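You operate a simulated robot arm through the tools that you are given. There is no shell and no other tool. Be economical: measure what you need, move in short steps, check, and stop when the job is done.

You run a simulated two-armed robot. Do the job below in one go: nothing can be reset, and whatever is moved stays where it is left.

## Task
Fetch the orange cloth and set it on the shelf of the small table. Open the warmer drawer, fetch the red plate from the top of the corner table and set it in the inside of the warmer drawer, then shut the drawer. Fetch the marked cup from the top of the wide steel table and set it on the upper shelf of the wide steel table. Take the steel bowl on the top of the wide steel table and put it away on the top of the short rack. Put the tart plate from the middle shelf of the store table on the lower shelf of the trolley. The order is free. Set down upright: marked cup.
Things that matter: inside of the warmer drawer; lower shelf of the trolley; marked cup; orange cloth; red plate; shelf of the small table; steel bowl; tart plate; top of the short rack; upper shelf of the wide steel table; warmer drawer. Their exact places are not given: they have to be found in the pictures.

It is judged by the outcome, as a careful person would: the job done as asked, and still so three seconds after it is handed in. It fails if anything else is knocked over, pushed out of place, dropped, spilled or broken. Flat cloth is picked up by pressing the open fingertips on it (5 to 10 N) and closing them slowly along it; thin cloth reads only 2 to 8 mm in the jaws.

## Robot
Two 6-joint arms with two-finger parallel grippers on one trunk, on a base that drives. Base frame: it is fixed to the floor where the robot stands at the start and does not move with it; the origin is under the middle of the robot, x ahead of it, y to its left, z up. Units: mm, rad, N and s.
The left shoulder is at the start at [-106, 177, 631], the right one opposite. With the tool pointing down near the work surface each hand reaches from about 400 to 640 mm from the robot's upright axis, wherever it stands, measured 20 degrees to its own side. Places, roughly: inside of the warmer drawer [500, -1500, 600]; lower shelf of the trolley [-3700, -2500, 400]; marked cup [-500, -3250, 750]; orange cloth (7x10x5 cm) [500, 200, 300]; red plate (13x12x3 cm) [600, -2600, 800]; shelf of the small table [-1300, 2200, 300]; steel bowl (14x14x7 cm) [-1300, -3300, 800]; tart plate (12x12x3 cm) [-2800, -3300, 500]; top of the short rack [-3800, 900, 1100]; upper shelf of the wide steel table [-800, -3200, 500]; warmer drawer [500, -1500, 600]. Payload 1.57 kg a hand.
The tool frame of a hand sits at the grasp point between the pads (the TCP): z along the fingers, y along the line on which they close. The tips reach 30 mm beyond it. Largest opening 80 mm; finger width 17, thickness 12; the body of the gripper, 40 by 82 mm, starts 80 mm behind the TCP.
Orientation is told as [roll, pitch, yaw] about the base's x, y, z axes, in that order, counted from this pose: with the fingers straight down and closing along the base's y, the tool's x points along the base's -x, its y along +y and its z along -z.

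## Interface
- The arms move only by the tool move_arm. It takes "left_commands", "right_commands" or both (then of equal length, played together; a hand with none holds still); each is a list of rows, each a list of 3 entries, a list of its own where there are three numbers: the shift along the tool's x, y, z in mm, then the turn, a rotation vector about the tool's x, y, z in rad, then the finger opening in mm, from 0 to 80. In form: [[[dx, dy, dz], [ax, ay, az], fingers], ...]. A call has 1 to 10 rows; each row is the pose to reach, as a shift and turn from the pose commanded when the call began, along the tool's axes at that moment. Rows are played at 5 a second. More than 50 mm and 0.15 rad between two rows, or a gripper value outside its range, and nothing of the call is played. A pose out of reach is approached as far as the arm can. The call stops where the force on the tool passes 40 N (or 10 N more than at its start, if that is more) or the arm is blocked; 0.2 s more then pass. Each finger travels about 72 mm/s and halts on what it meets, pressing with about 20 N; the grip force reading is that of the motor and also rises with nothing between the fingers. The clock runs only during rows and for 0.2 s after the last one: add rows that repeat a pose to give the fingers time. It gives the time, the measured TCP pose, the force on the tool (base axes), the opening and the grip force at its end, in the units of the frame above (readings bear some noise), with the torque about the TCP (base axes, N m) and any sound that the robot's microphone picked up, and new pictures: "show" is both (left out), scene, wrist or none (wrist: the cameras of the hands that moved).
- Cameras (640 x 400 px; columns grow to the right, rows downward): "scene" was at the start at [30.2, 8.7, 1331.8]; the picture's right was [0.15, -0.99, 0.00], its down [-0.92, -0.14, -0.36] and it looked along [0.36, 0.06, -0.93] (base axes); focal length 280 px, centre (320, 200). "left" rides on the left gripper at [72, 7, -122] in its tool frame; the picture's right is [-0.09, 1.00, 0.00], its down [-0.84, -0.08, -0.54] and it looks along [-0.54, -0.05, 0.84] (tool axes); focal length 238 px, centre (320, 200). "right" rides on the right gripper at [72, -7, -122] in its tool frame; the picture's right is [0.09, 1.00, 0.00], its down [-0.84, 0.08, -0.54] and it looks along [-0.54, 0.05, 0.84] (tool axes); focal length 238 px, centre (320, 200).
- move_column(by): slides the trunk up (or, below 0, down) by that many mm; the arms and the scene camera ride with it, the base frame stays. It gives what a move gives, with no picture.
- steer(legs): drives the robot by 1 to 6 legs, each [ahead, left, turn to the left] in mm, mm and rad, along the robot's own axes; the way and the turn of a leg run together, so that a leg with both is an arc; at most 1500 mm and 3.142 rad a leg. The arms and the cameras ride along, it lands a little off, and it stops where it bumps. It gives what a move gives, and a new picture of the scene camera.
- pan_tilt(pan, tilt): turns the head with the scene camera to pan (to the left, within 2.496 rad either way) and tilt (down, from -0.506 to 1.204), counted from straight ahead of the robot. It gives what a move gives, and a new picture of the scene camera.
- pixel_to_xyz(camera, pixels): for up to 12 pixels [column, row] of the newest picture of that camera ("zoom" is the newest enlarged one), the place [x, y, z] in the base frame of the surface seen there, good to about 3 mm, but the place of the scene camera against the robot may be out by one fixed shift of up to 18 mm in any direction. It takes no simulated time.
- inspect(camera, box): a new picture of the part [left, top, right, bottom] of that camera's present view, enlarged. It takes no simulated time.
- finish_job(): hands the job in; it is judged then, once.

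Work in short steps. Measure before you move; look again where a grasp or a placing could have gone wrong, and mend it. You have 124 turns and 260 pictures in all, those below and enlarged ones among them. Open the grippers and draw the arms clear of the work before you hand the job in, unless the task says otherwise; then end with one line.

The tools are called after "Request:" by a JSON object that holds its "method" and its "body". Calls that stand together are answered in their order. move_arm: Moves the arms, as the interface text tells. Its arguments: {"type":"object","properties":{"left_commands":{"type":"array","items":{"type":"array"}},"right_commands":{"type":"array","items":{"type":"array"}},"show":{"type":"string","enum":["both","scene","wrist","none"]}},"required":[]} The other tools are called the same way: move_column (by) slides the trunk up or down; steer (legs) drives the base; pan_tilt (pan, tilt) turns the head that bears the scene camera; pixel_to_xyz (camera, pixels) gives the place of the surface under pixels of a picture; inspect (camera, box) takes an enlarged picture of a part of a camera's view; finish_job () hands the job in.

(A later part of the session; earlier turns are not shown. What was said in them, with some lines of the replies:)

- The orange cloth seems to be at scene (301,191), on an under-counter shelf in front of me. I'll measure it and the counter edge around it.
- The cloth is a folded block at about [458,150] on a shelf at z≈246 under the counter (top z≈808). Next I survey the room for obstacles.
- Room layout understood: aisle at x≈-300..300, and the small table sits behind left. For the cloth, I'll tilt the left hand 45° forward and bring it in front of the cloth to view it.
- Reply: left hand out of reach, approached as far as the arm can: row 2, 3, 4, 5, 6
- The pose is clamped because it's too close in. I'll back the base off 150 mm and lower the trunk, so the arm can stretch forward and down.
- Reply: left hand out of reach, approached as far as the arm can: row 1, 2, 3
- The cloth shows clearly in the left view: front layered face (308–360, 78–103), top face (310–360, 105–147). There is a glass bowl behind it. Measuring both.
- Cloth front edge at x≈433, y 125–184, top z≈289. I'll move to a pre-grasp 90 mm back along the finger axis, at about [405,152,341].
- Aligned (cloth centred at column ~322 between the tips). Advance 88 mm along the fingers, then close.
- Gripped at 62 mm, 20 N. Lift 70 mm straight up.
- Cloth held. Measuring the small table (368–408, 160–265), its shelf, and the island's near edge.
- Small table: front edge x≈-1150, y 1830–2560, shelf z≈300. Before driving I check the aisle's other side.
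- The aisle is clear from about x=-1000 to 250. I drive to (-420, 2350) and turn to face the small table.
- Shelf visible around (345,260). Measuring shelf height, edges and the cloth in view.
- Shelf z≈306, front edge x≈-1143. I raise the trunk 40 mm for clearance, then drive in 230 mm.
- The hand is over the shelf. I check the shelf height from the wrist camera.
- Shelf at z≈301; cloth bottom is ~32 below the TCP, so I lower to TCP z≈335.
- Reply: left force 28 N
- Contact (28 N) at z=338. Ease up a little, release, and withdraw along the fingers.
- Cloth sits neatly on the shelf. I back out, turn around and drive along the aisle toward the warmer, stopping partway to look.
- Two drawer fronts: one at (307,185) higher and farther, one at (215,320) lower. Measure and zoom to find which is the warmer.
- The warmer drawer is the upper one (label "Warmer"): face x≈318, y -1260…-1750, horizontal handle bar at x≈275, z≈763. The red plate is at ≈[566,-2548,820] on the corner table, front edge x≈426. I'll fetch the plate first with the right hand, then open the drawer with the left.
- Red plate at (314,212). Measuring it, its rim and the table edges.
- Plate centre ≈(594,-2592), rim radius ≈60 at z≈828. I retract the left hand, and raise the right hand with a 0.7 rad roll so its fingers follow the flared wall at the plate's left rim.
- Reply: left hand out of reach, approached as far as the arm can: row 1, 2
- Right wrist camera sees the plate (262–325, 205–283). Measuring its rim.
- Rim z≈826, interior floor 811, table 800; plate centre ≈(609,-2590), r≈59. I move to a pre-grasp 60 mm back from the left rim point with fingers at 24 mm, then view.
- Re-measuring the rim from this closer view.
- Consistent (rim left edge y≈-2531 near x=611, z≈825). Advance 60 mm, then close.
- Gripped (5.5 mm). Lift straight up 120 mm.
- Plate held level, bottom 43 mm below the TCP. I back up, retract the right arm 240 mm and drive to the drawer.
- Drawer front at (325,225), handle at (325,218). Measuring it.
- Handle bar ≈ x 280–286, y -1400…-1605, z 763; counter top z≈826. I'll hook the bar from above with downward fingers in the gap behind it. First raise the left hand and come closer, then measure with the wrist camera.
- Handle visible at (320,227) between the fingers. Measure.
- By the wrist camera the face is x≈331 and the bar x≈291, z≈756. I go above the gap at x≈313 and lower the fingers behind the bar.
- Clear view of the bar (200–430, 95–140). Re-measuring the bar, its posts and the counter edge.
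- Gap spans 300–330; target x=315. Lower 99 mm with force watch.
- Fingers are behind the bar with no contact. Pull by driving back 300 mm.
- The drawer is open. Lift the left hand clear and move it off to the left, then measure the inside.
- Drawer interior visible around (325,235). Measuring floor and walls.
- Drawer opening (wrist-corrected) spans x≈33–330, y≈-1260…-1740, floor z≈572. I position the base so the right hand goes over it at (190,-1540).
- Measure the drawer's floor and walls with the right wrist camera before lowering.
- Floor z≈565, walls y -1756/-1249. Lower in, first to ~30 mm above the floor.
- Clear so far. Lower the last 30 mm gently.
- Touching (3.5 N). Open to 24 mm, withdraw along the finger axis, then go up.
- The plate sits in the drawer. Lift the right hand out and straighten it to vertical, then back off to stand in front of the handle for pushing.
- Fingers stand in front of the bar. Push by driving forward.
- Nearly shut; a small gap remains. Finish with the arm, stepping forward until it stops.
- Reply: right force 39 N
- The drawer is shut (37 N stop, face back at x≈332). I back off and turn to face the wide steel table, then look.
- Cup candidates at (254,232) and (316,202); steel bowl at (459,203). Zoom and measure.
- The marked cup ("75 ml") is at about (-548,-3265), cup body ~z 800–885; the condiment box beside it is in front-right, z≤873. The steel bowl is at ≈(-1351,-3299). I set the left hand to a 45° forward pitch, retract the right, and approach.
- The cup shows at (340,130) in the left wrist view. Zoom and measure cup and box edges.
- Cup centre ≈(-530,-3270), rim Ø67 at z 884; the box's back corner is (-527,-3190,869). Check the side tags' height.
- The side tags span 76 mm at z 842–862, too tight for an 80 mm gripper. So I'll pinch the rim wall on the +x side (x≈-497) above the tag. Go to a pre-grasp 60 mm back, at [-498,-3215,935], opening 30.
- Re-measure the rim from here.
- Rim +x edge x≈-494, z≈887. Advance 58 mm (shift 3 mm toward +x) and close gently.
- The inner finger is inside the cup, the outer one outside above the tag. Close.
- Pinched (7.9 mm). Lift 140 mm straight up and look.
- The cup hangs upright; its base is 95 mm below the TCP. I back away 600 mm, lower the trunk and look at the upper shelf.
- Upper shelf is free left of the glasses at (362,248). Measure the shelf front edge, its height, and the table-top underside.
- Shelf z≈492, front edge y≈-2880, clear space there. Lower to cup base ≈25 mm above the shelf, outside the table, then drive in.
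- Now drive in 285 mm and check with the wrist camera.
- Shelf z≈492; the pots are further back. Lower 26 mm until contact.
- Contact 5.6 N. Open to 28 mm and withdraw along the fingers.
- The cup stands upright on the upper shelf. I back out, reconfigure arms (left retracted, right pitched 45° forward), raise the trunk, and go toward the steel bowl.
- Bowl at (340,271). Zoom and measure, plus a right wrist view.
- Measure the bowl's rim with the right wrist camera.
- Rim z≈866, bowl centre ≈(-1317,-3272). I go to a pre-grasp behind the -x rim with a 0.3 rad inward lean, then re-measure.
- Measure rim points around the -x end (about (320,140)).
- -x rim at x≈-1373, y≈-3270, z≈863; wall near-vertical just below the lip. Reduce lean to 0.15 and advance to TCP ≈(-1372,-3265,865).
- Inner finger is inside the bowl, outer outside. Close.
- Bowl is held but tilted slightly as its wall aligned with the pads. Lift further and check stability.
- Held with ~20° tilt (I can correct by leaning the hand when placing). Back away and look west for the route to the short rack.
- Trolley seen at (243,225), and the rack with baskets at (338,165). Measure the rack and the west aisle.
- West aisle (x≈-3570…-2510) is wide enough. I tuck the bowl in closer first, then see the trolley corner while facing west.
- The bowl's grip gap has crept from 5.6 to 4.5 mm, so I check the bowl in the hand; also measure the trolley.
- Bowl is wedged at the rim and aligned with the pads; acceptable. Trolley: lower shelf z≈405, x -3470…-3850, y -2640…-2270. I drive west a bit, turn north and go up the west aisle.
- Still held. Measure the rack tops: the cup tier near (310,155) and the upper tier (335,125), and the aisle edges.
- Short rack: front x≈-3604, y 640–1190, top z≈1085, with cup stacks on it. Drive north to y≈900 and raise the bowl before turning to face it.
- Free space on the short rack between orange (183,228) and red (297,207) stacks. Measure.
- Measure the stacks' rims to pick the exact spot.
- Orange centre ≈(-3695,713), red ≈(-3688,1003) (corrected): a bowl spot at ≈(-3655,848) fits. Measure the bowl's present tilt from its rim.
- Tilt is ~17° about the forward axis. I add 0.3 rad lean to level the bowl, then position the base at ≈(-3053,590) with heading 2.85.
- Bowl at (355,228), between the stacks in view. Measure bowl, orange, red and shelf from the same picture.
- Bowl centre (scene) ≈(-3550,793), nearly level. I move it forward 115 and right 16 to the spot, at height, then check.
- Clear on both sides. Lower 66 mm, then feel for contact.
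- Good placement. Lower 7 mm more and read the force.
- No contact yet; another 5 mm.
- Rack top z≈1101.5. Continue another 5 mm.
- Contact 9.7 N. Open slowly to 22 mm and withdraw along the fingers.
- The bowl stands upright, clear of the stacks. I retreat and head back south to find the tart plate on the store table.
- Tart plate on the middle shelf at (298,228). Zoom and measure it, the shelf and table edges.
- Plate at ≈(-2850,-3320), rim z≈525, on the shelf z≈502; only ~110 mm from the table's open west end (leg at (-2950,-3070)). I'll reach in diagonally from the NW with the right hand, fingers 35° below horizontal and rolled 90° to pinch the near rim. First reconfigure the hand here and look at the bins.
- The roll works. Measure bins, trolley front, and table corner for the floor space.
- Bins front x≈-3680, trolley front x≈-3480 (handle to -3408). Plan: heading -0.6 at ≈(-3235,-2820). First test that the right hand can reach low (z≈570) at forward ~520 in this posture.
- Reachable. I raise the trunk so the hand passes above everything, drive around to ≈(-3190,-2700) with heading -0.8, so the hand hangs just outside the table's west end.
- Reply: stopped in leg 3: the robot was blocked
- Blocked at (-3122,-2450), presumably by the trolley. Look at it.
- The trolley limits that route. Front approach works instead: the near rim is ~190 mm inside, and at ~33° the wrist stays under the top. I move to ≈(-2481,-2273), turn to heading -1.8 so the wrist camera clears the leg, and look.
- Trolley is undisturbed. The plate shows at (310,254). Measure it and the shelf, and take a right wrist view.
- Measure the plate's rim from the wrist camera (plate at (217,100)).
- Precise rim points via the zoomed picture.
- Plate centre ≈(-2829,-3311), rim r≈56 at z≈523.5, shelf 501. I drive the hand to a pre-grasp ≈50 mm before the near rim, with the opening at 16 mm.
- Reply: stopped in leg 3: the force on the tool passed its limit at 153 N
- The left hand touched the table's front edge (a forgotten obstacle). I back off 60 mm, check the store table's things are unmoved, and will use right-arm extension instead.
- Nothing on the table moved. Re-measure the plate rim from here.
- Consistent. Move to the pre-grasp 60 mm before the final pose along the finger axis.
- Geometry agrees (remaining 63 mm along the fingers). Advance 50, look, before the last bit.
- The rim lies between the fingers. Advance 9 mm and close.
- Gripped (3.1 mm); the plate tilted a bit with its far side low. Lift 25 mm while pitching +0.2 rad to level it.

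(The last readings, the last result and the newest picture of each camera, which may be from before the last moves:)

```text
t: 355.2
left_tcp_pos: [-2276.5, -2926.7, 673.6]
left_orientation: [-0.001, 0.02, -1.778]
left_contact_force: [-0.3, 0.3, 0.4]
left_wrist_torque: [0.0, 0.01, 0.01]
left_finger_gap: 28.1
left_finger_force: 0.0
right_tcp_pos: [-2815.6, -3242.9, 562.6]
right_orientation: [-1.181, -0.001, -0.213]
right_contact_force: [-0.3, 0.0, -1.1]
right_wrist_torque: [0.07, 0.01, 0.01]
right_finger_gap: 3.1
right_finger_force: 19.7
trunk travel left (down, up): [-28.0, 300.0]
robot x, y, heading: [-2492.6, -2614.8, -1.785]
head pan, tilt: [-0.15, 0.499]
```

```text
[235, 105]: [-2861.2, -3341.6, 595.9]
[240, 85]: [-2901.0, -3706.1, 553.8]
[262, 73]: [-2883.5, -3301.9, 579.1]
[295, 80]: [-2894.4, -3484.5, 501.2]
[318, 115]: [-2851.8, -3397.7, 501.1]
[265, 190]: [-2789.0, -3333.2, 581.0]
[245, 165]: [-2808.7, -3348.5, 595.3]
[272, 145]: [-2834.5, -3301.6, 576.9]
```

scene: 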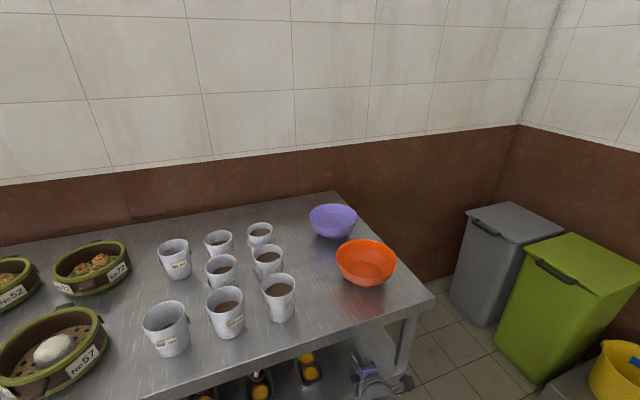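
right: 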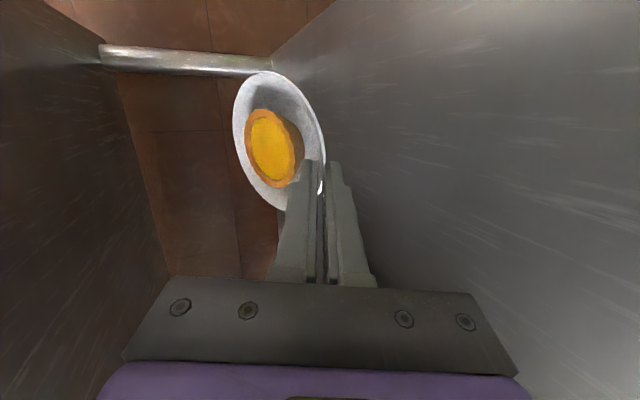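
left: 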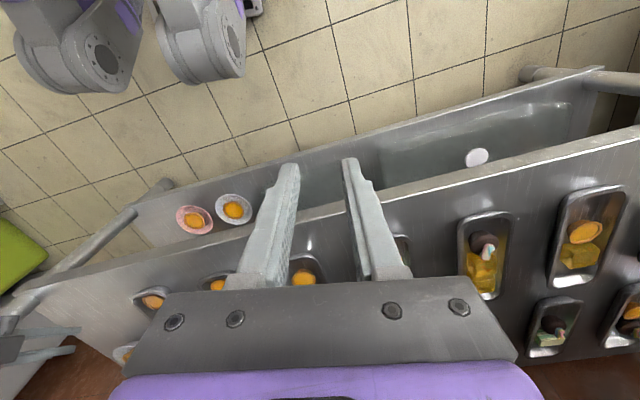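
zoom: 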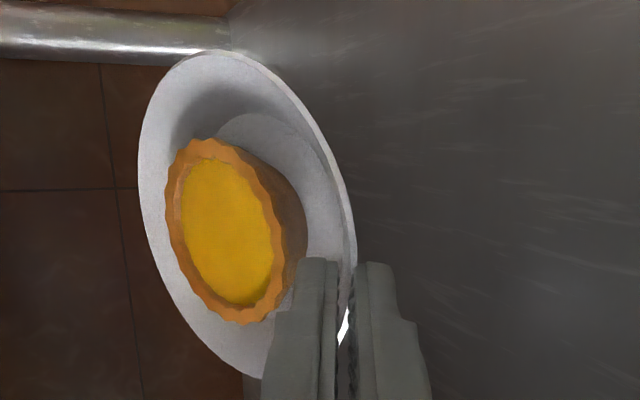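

Actually the far rim is now higher (z 596 vs ~551), so the correction was the wrong way. Undo it (-0.2 rad) and dip slightly for headroom.

Request:
{"method": "move_arm", "body": {"right_commands": [[[0, 2, 1], [-0.07, 0, 0], 0], [[0, 5, 2], [-0.14, 0, 0], 0], [[0, 6, 2.5], [-0.2, 0, 0], 0], [[0, 6, 2.5], [-0.2, 0, 0], 0]], "show": "wrist"}}

Request:
{"method": "pixel_to_xyz", "body": {"camera": "right", "pixels": [[237, 105], [242, 90], [262, 74], [268, 190], [248, 165], [272, 145], [320, 140], [315, 115]]}}

```text
t: 356.2
left_tcp_pos: [-2277.7, -2928.2, 673.5]
left_orientation: [-0.001, 0.02, -1.777]
left_contact_force: [0.2, -0.3, -0.2]
left_wrist_torque: [0.04, 0.0, -0.01]
left_finger_gap: 27.9
left_finger_force: 0.1
right_tcp_pos: [-2814.5, -3242.8, 557.6]
right_orientation: [-0.978, -0.003, -0.214]
right_contact_force: [0.2, -0.2, -0.8]
right_wrist_torque: [0.05, -0.01, 0.0]
right_finger_gap: 3.5
right_finger_force: 19.6
trunk travel left (down, up): [-28.0, 300.0]
robot x, y, heading: [-2493.0, -2617.1, -1.782]
head pan, tilt: [-0.15, 0.499]
```

right: 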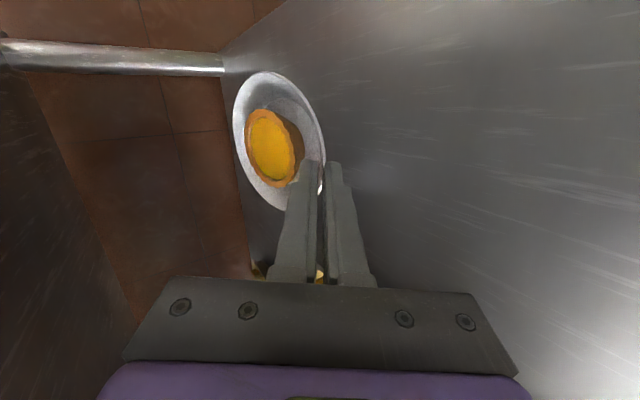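

```text
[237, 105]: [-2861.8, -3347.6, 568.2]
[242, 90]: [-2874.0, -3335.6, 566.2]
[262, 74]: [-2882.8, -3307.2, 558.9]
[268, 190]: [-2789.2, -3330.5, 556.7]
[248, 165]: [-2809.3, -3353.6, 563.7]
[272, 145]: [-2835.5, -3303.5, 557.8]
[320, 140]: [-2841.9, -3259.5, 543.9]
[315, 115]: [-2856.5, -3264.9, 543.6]
```

Tilt is now ~14° (far side up), fine for carrying. Back straight out 420 mm, then level by pitching -0.24.

Request:
{"method": "steer", "body": {"legs": [[-420, 0, 0]]}}

Request:
{"method": "move_arm", "body": {"right_commands": [[[0, 0, 0], [-0.08, 0, 0], 0], [[0, 0, 0], [-0.16, 0, 0], 0], [[0, 0, 0], [-0.24, 0, 0], 0], [[0, 0, 0], [-0.24, 0, 0], 0]], "show": "wrist"}}

Request:
{"method": "pixel_to_xyz", "body": {"camera": "right", "pixels": [[237, 105], [242, 90], [262, 74], [268, 190], [248, 165], [272, 145], [320, 140], [315, 115]]}}

```text
t: 358.8
left_tcp_pos: [-2186.3, -2510.2, 673.8]
left_orientation: [0.0, 0.018, -1.772]
left_contact_force: [0.3, 0.3, 0.2]
left_wrist_torque: [-0.01, -0.02, 0.0]
left_finger_gap: 28.1
left_finger_force: 0.0
right_tcp_pos: [-2724.6, -2829.4, 556.2]
right_orientation: [-0.979, -0.002, -0.207]
right_contact_force: [-0.4, 0.8, -1.4]
right_wrist_torque: [0.06, 0.0, 0.0]
right_finger_gap: 3.0
right_finger_force: 19.8
trunk travel left (down, up): [-28.0, 300.0]
robot x, y, heading: [-2404.2, -2202.2, -1.779]
head pan, tilt: [-0.15, 0.499]
```

scene: 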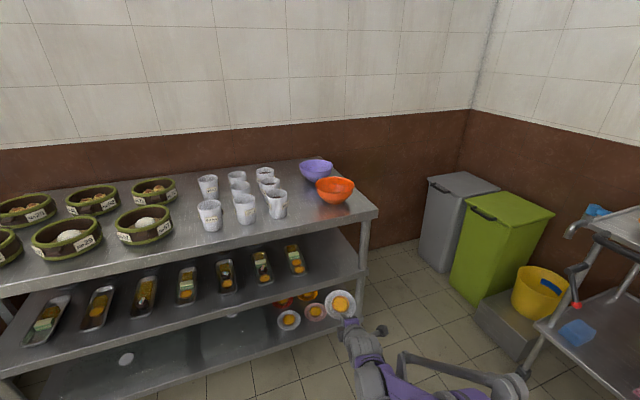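

```text
t: 359.8
left_tcp_pos: [-2188.2, -2511.5, 672.1]
left_orientation: [0.001, 0.019, -1.773]
left_contact_force: [0.4, -0.1, 0.3]
left_wrist_torque: [0.0, 0.02, 0.01]
left_finger_gap: 28.0
left_finger_force: 0.0
right_tcp_pos: [-2724.0, -2828.6, 557.1]
right_orientation: [-0.738, -0.001, -0.208]
right_contact_force: [0.4, 0.0, -1.8]
right_wrist_torque: [0.1, -0.01, 0.01]
right_finger_gap: 3.4
right_finger_force: 19.7
trunk travel left (down, up): [-28.0, 300.0]
robot x, y, heading: [-2403.0, -2203.7, -1.775]
head pan, tilt: [-0.15, 0.499]
```

right: 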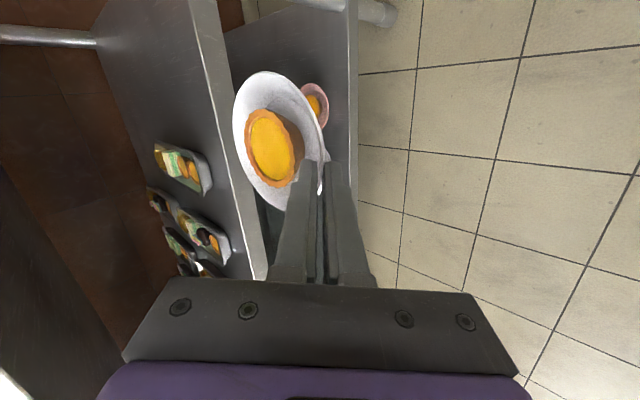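

```text
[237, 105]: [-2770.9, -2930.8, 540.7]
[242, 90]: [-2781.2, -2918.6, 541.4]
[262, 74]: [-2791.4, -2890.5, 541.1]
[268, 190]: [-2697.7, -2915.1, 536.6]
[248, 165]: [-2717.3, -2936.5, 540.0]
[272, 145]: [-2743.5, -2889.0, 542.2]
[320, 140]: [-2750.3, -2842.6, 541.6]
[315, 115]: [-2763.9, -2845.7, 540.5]
```

The plate is now level (rim z≈541 all round; base ≈38 mm below TCP). Turn to face the trolley and look.

Request:
{"method": "steer", "body": {"legs": [[0, 0, -1.366]]}}

Request:
{"method": "pan_tilt", "body": {"pan": 0.2, "tilt": 0.55}}

Request:
{"method": "inspect", "body": {"camera": "scene", "box": [180, 120, 480, 360]}}

```text
t: 363.6
left_tcp_pos: [-2667.1, -2477.5, 672.9]
left_orientation: [-0.001, 0.02, 3.137]
left_contact_force: [0.2, 0.3, 0.3]
left_wrist_torque: [0.0, 0.01, 0.02]
left_finger_gap: 27.8
left_finger_force: 0.0
right_tcp_pos: [-3083.6, -2012.8, 556.9]
right_orientation: [-0.739, -0.002, -1.58]
right_contact_force: [-0.1, 0.6, -0.2]
right_wrist_torque: [-0.05, -0.02, -0.01]
right_finger_gap: 3.3
right_finger_force: 20.2
trunk travel left (down, up): [-28.0, 300.0]
robot x, y, heading: [-2405.4, -2201.7, 3.131]
head pan, tilt: [-0.15, 0.499]
```

scene: 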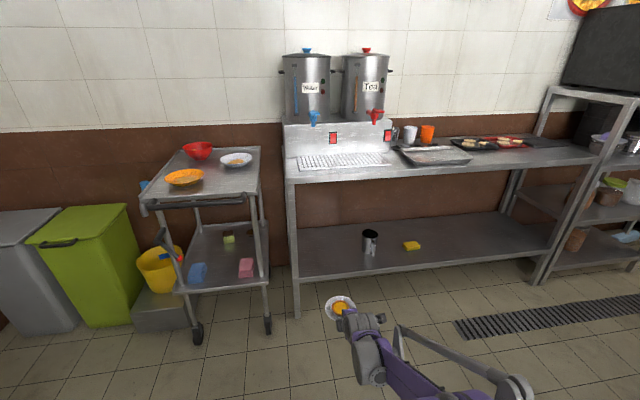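

```text
t: 364.4
left_tcp_pos: [-2665.2, -2477.8, 672.8]
left_orientation: [0.0, 0.021, 3.135]
left_contact_force: [-0.1, -0.2, 0.8]
left_wrist_torque: [-0.01, 0.0, -0.03]
left_finger_gap: 28.2
left_finger_force: 0.0
right_tcp_pos: [-3083.7, -2012.6, 557.3]
right_orientation: [-0.74, -0.002, -1.582]
right_contact_force: [0.3, 0.2, -1.2]
right_wrist_torque: [-0.02, -0.04, -0.02]
right_finger_gap: 3.1
right_finger_force: 20.0
trunk travel left (down, up): [-28.0, 300.0]
robot x, y, heading: [-2406.4, -2203.9, 3.131]
head pan, tilt: [0.201, 0.55]
```

scene: 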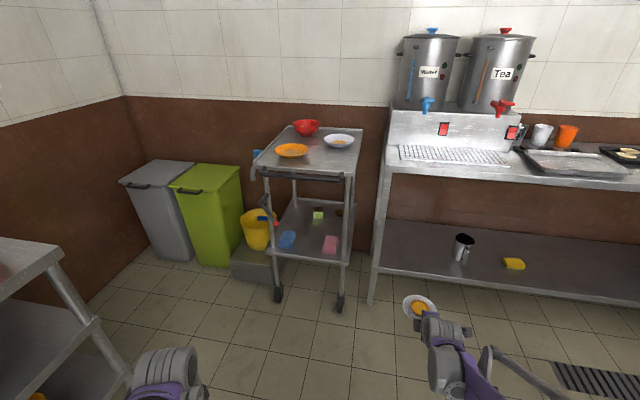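

```text
1.67 times, centred on (330, 240) of scene
```

zoom: 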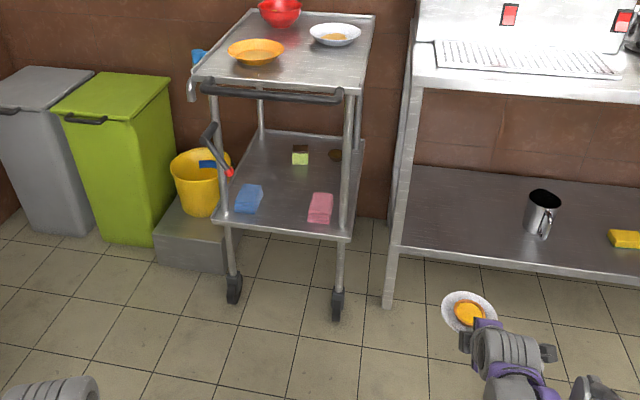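

Measure the trolley's lower shelf and the things on it.

Request:
{"method": "pixel_to_xyz", "body": {"camera": "scene", "pixels": [[288, 239], [296, 234], [323, 240], [337, 240], [318, 214], [313, 218], [309, 235], [310, 228], [348, 262], [309, 259], [275, 253], [340, 212]]}}

Request:
{"method": "pixel_to_xyz", "body": {"camera": "zoom", "pixels": [[246, 190], [262, 188], [238, 210], [312, 192], [333, 195], [308, 222], [292, 163], [308, 165], [285, 200], [270, 92], [230, 172], [345, 140]]}}

```text
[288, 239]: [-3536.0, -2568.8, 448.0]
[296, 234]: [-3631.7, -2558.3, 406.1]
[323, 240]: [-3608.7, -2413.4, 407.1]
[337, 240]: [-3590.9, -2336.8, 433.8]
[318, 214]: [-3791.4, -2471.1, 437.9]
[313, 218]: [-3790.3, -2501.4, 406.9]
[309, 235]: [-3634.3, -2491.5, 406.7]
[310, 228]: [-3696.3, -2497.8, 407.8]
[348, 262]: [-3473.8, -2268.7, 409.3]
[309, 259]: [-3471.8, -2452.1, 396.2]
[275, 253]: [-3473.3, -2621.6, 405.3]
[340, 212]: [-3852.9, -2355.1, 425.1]
```

```text
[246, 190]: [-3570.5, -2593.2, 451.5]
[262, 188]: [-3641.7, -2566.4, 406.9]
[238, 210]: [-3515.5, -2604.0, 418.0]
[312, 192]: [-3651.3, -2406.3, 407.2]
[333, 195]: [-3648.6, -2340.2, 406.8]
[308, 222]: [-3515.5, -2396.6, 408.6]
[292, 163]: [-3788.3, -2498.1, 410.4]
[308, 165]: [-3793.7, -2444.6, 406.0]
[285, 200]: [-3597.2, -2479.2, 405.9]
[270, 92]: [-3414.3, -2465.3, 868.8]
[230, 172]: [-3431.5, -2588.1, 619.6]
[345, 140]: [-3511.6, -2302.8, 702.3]
```

Free spot on the lower shelf between blue (y<-2560) and pink (y>-2400) cloths and before the cake (x<-3765): plate centre ≈(-3673,-2480). Drive in line first, then forward in steps at the present height.

Request:
{"method": "steer", "body": {"legs": [[0, 473, 0.01], [230, 0, 0]]}}

Request:
{"method": "pan_tilt", "body": {"pan": -0.1, "tilt": 0.65}}

```text
t: 370.3
left_tcp_pos: [-2898.0, -2941.8, 673.4]
left_orientation: [0.0, 0.019, -3.139]
left_contact_force: [-0.3, 0.0, 0.7]
left_wrist_torque: [0.01, -0.03, 0.02]
left_finger_gap: 27.9
left_finger_force: 0.1
right_tcp_pos: [-3318.1, -2479.8, 556.7]
right_orientation: [-0.74, -0.002, -1.575]
right_contact_force: [0.4, 0.0, -1.0]
right_wrist_torque: [0.03, -0.05, 0.02]
right_finger_gap: 3.2
right_finger_force: 20.5
trunk travel left (down, up): [-28.0, 300.0]
robot x, y, heading: [-2637.2, -2664.1, 3.134]
head pan, tilt: [0.201, 0.55]
```

scene: 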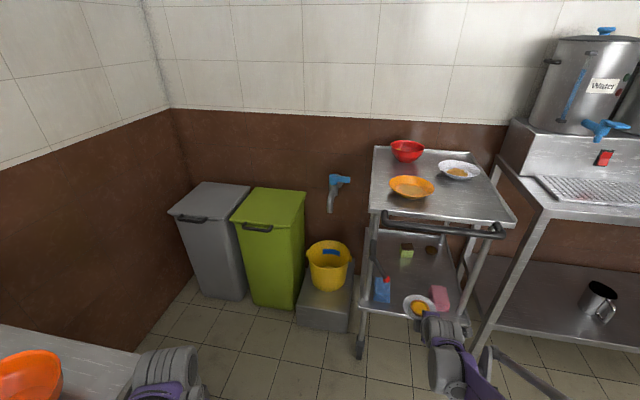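

```text
t: 371.1
left_tcp_pos: [-2897.4, -2942.8, 673.2]
left_orientation: [-0.001, 0.019, -3.141]
left_contact_force: [0.5, 0.6, 0.3]
left_wrist_torque: [-0.01, -0.01, -0.02]
left_finger_gap: 27.9
left_finger_force: 0.1
right_tcp_pos: [-3318.1, -2478.9, 557.7]
right_orientation: [-0.739, -0.001, -1.576]
right_contact_force: [0.2, 0.6, -0.6]
right_wrist_torque: [0.02, -0.1, -0.02]
right_finger_gap: 3.5
right_finger_force: 20.1
trunk travel left (down, up): [-28.0, 300.0]
robot x, y, heading: [-2636.9, -2664.4, 3.14]
head pan, tilt: [-0.099, 0.649]
```

scene: 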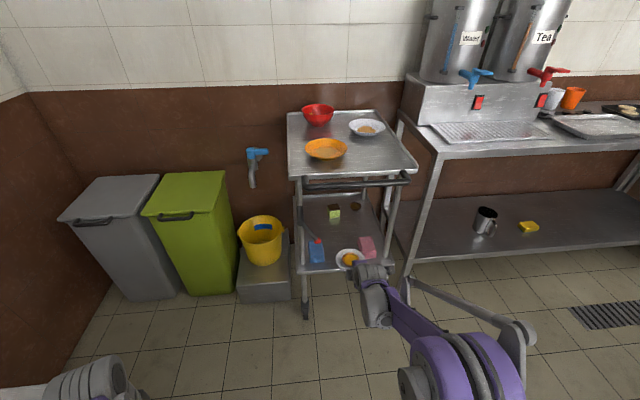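

Check the forearm/elbow against the trolley's handle height before entering.

Request:
{"method": "pixel_to_xyz", "body": {"camera": "scene", "pixels": [[455, 350], [420, 320], [385, 290], [370, 270], [440, 290], [350, 185], [410, 178], [318, 240], [349, 260]]}}

```text
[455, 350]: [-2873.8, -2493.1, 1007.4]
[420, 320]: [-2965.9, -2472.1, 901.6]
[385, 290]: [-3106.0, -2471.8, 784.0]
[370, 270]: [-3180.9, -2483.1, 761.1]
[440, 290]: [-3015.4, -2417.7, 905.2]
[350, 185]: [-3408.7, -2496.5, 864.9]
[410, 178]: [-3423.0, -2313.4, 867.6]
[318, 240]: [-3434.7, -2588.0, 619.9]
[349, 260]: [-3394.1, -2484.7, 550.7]
```

The forearm passes ~80 mm below the handle. Drive in 290 mm.

Request:
{"method": "steer", "body": {"legs": [[0, 8, 0], [290, 0, 0]]}}

Request:
{"method": "move_arm", "body": {"right_commands": [[[0, 0, 0], [0, 0, 0], 0]], "show": "wrist"}}

Request:
{"method": "pixel_to_xyz", "body": {"camera": "right", "pixels": [[237, 105], [262, 74], [268, 190], [272, 145], [318, 130], [400, 100], [400, 200], [350, 60], [450, 150], [200, 200]]}}

```text
t: 373.5
left_tcp_pos: [-3190.9, -2950.8, 672.6]
left_orientation: [0.001, 0.019, -3.139]
left_contact_force: [0.2, -0.2, 0.6]
left_wrist_torque: [0.0, 0.01, -0.01]
left_finger_gap: 28.0
left_finger_force: 0.1
right_tcp_pos: [-3611.3, -2488.2, 557.4]
right_orientation: [-0.74, -0.001, -1.575]
right_contact_force: [-0.3, -0.7, -1.3]
right_wrist_torque: [0.0, -0.03, -0.03]
right_finger_gap: 3.5
right_finger_force: 19.6
trunk travel left (down, up): [-28.0, 300.0]
robot x, y, heading: [-2934.1, -2669.0, 3.138]
head pan, tilt: [-0.099, 0.649]
```

scene: 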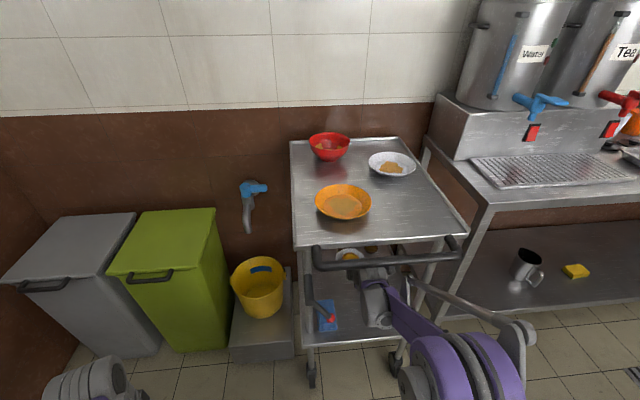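

```text
t: 373.9
left_tcp_pos: [-3190.3, -2949.9, 673.5]
left_orientation: [-0.003, 0.02, -3.138]
left_contact_force: [0.0, -0.2, -0.8]
left_wrist_torque: [0.0, -0.01, 0.0]
left_finger_gap: 28.1
left_finger_force: 0.0
right_tcp_pos: [-3610.5, -2488.3, 557.2]
right_orientation: [-0.739, -0.001, -1.574]
right_contact_force: [-0.5, -0.1, -1.3]
right_wrist_torque: [0.0, -0.07, 0.01]
right_finger_gap: 3.3
right_finger_force: 19.8
trunk travel left (down, up): [-28.0, 300.0]
robot x, y, heading: [-2929.8, -2673.0, 3.137]
head pan, tilt: [-0.099, 0.649]
```

right: 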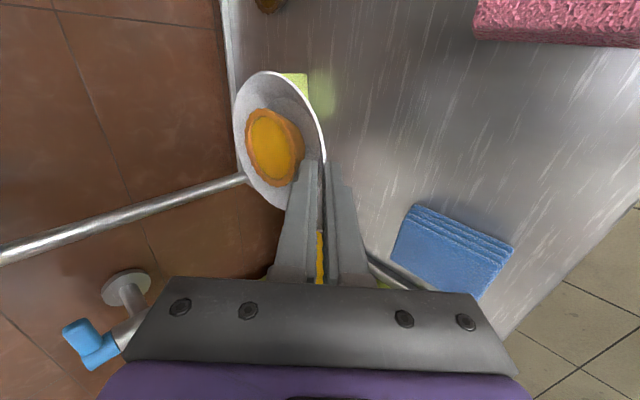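

```text
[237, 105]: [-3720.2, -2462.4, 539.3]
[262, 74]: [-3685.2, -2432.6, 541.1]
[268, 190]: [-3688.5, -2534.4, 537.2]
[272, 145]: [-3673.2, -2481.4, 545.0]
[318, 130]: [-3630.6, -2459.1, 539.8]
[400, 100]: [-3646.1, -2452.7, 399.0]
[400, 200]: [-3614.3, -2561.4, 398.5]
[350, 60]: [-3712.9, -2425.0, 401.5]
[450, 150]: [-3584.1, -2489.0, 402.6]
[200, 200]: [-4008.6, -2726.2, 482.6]
```

Plate centre ≈(-3673,-2482), shelf z≈400. Check the neighbours' edges from the wrist camera.

Request:
{"method": "pixel_to_xyz", "body": {"camera": "right", "pixels": [[413, 207], [395, 250], [440, 225], [478, 20], [478, 38], [520, 42], [303, 77], [300, 90], [455, 240]]}}

```text
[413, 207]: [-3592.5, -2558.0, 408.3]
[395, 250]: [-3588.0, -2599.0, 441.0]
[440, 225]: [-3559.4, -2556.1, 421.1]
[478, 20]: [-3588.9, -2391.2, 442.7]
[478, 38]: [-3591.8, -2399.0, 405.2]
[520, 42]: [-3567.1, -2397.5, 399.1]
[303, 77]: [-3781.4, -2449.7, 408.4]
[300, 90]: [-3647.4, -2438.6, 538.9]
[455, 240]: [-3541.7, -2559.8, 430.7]
```

All clear. Lower 105 mm, then feel for contact.

Request:
{"method": "move_arm", "body": {"right_commands": [[[0, 18, 20], [0, 0, 0], 0], [[0, 36, 40], [0, 0, 0], 0], [[0, 54, 59], [0, 0, 0], 0], [[0, 71, 78], [0, 0, 0], 0], [[0, 71, 78], [0, 0, 0], 0]], "show": "wrist"}}

Request:
{"method": "pixel_to_xyz", "body": {"camera": "right", "pixels": [[237, 105], [262, 74], [268, 190], [318, 130], [360, 100]]}}

```text
t: 375.1
left_tcp_pos: [-3189.5, -2949.3, 673.1]
left_orientation: [-0.003, 0.019, -3.14]
left_contact_force: [0.9, 1.1, 0.3]
left_wrist_torque: [0.01, 0.04, 0.0]
left_finger_gap: 27.9
left_finger_force: 0.1
right_tcp_pos: [-3610.6, -2486.9, 450.9]
right_orientation: [-0.741, -0.001, -1.575]
right_contact_force: [-0.6, -0.1, -0.8]
right_wrist_torque: [0.0, -0.04, -0.02]
right_finger_gap: 3.4
right_finger_force: 20.0
trunk travel left (down, up): [-28.0, 300.0]
robot x, y, heading: [-2932.4, -2672.6, 3.137]
head pan, tilt: [-0.099, 0.649]
```

right: 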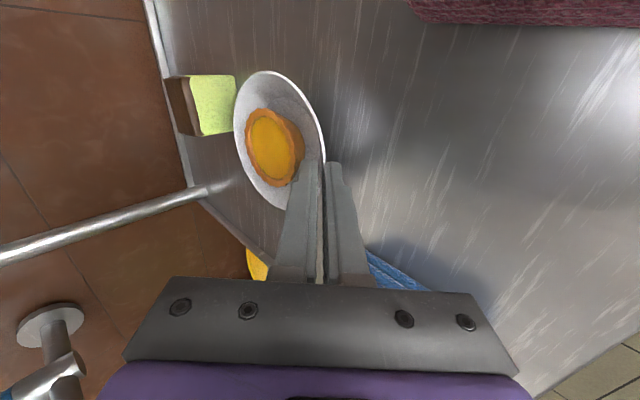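

```text
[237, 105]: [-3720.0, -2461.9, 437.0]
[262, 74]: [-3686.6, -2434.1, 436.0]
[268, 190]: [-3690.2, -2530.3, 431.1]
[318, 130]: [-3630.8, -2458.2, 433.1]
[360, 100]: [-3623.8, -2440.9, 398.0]
```

Rim z≈434, base ≈411; 12 mm to go.

Request:
{"method": "move_arm", "body": {"right_commands": [[[0, 3.5, 3.8], [0, 0, 0], 0], [[0, 6, 6.6], [0, 0, 0], 0], [[0, 7.5, 8.2], [0, 0, 0], 0], [[0, 8.5, 9.3], [0, 0, 0], 0]], "show": "none"}}

```text
t: 376.1
left_tcp_pos: [-3190.0, -2949.8, 673.8]
left_orientation: [0.0, 0.018, -3.14]
left_contact_force: [-0.1, -0.6, -0.1]
left_wrist_torque: [-0.01, 0.01, -0.01]
left_finger_gap: 28.1
left_finger_force: 0.1
right_tcp_pos: [-3609.5, -2486.8, 440.5]
right_orientation: [-0.741, -0.002, -1.574]
right_contact_force: [6.0, 1.3, 11.1]
right_wrist_torque: [0.08, 0.18, -0.06]
right_finger_gap: 3.2
right_finger_force: 20.3
trunk travel left (down, up): [-28.0, 300.0]
robot x, y, heading: [-2929.6, -2671.3, 3.141]
head pan, tilt: [-0.099, 0.649]
```

Contact 11 N. Open to 12 mm and withdraw along the fingers.

Request:
{"method": "move_arm", "body": {"right_commands": [[[0, 0, 0], [0, 0, 0], 6], [[0, 0, 0], [0, 0, 0], 12], [[0, 0, 0], [0, 0, 0], 12], [[0, 0, -6], [0, 0, 0], 12], [[0, 0, -15], [0, 0, 0], 13], [[0, 0, -40], [0, 0, 0], 16], [[0, 0, -75], [0, 0, 0], 16]], "show": "wrist"}}

Request:
{"method": "pixel_to_xyz", "body": {"camera": "right", "pixels": [[280, 110], [290, 90], [300, 150], [320, 120]]}}

```text
t: 377.7
left_tcp_pos: [-3190.6, -2950.5, 672.8]
left_orientation: [-0.002, 0.017, -3.14]
left_contact_force: [0.4, 0.3, 0.4]
left_wrist_torque: [-0.02, -0.02, -0.01]
left_finger_gap: 27.8
left_finger_force: 0.1
right_tcp_pos: [-3560.2, -2485.6, 497.0]
right_orientation: [-0.741, -0.003, -1.575]
right_contact_force: [1.1, 1.1, -0.3]
right_wrist_torque: [-0.04, 0.03, 0.03]
right_finger_gap: 16.1
right_finger_force: 0.2
trunk travel left (down, up): [-28.0, 300.0]
robot x, y, heading: [-2930.8, -2673.8, 3.138]
head pan, tilt: [-0.099, 0.649]
```

right: 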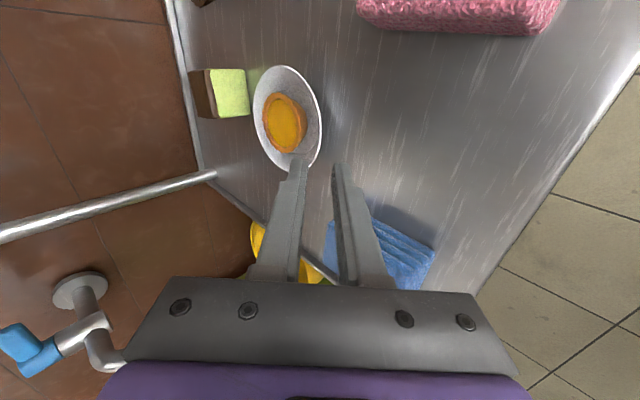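

```text
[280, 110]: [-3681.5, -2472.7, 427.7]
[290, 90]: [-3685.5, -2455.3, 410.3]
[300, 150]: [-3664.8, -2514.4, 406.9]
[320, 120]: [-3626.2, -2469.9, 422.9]
```

The tart plate is set down upright between the cloths. Back out and take a last look.

Request:
{"method": "steer", "body": {"legs": [[-420, 0, 0]]}}

Request:
{"method": "inspect", "body": {"camera": "scene", "box": [240, 100, 460, 320]}}

Request:
{"method": "pan_tilt", "body": {"pan": 2.3, "tilt": 0.4}}

```text
t: 380.3
left_tcp_pos: [-2770.0, -2951.5, 672.9]
left_orientation: [-0.002, 0.018, -3.134]
left_contact_force: [1.0, 0.7, -0.2]
left_wrist_torque: [0.01, 0.02, -0.02]
left_finger_gap: 27.9
left_finger_force: 0.0
right_tcp_pos: [-3142.9, -2490.4, 496.6]
right_orientation: [-0.742, -0.002, -1.572]
right_contact_force: [0.5, 0.7, -0.2]
right_wrist_torque: [-0.01, 0.03, -0.01]
right_finger_gap: 16.2
right_finger_force: 0.1
trunk travel left (down, up): [-28.0, 300.0]
robot x, y, heading: [-2517.0, -2672.4, -3.138]
head pan, tilt: [-0.099, 0.649]
```

scene: 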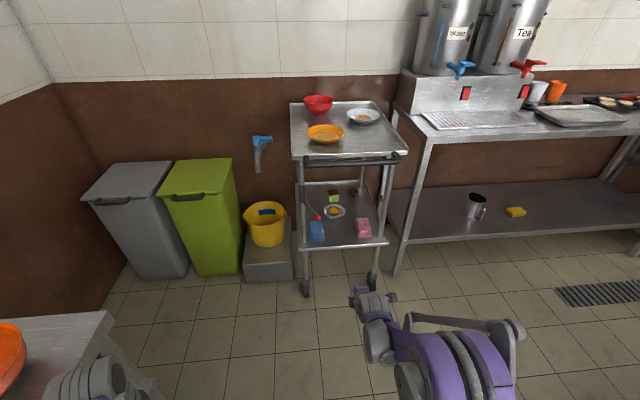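

```text
1.82 times, centred on (350, 210) of scene
```

zoom: 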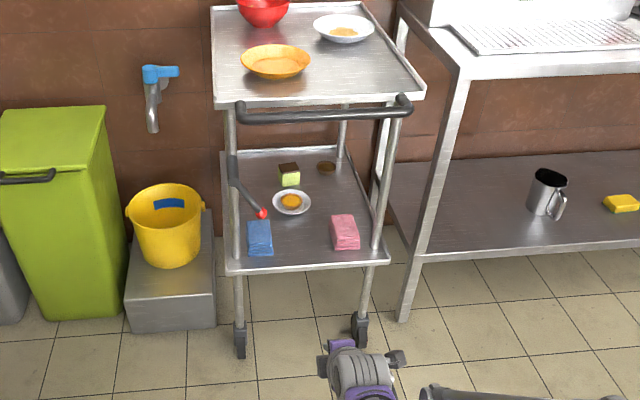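

```text
t: 382.5
left_tcp_pos: [-2770.7, -2951.6, 672.3]
left_orientation: [-0.002, 0.02, -3.136]
left_contact_force: [1.1, 0.0, -0.7]
left_wrist_torque: [-0.02, -0.02, -0.02]
left_finger_gap: 28.2
left_finger_force: 0.1
right_tcp_pos: [-3142.6, -2490.9, 494.7]
right_orientation: [-0.74, -0.001, -1.572]
right_contact_force: [0.4, -0.6, -0.2]
right_wrist_torque: [0.02, 0.02, 0.02]
right_finger_gap: 15.8
right_finger_force: 0.1
trunk travel left (down, up): [-28.0, 300.0]
robot x, y, heading: [-2516.1, -2673.3, -3.139]
head pan, tilt: [2.3, 0.4]
```

scene: 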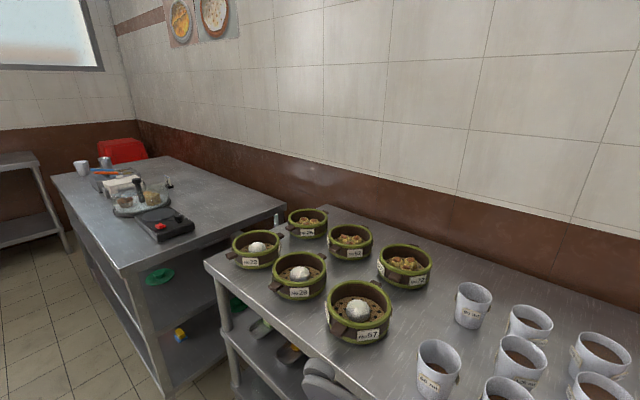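

Everything is in place. Move clear, open both grippers fully and hand in.

Request:
{"method": "steer", "body": {"legs": [[0, -200, 0]]}}

Request:
{"method": "move_arm", "body": {"left_commands": [[[0, 0, 0], [0, 0, 0], 60], [[0, 0, 0], [0, 0, 0], 80], [[0, 0, 0], [0, 0, 0], 80]], "right_commands": [[[0, 0, 0], [0, 0, 0], 40], [[0, 0, 0], [0, 0, 0], 80], [[0, 0, 0], [0, 0, 0], 80]], "show": "none"}}

Request:
{"method": "finish_job", "body": {}}

```text
t: 384.9
left_tcp_pos: [-2771.3, -2748.5, 674.3]
left_orientation: [-0.001, 0.021, -3.134]
left_contact_force: [-0.6, -0.2, -0.1]
left_wrist_torque: [-0.01, 0.0, -0.02]
left_finger_gap: 27.9
left_finger_force: 0.2
right_tcp_pos: [-3143.6, -2288.9, 495.2]
right_orientation: [-0.741, -0.001, -1.568]
right_contact_force: [-0.5, -0.6, -0.5]
right_wrist_torque: [0.03, 0.01, 0.02]
right_finger_gap: 15.7
right_finger_force: 0.1
trunk travel left (down, up): [-28.0, 300.0]
robot x, y, heading: [-2511.4, -2471.2, -3.14]
head pan, tilt: [2.3, 0.4]
```

scene: 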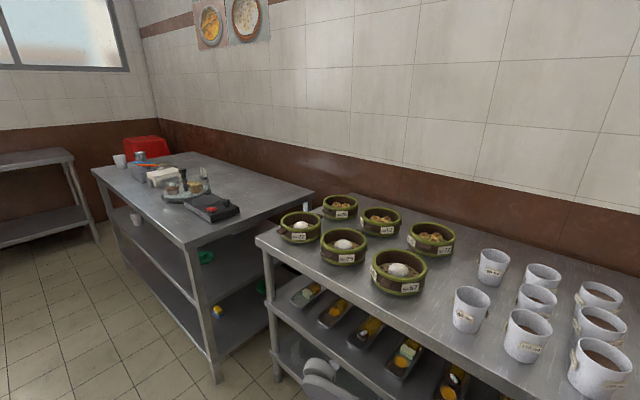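

```text
t: 385.7
left_tcp_pos: [-2770.1, -2750.6, 672.8]
left_orientation: [-0.002, 0.018, -3.134]
left_contact_force: [-0.3, -0.7, 0.0]
left_wrist_torque: [-0.01, 0.0, -0.01]
left_finger_gap: 79.9
left_finger_force: 0.0
right_tcp_pos: [-3144.0, -2287.9, 495.6]
right_orientation: [-0.74, -0.001, -1.57]
right_contact_force: [0.7, 0.7, 0.4]
right_wrist_torque: [-0.02, 0.02, -0.01]
right_finger_gap: 80.3
right_finger_force: 0.1
trunk travel left (down, up): [-28.0, 300.0]
robot x, y, heading: [-2514.5, -2473.2, -3.143]
head pan, tilt: [2.3, 0.4]
```

```text
The job is handed in.
```

All five items are in their asked places, the marked cup upright and the warmer drawer shut; on the way the left hand hit the store table's front edge (153 N) and the base bumped the trolley, but nothing looked moved in the pictures afterwards.
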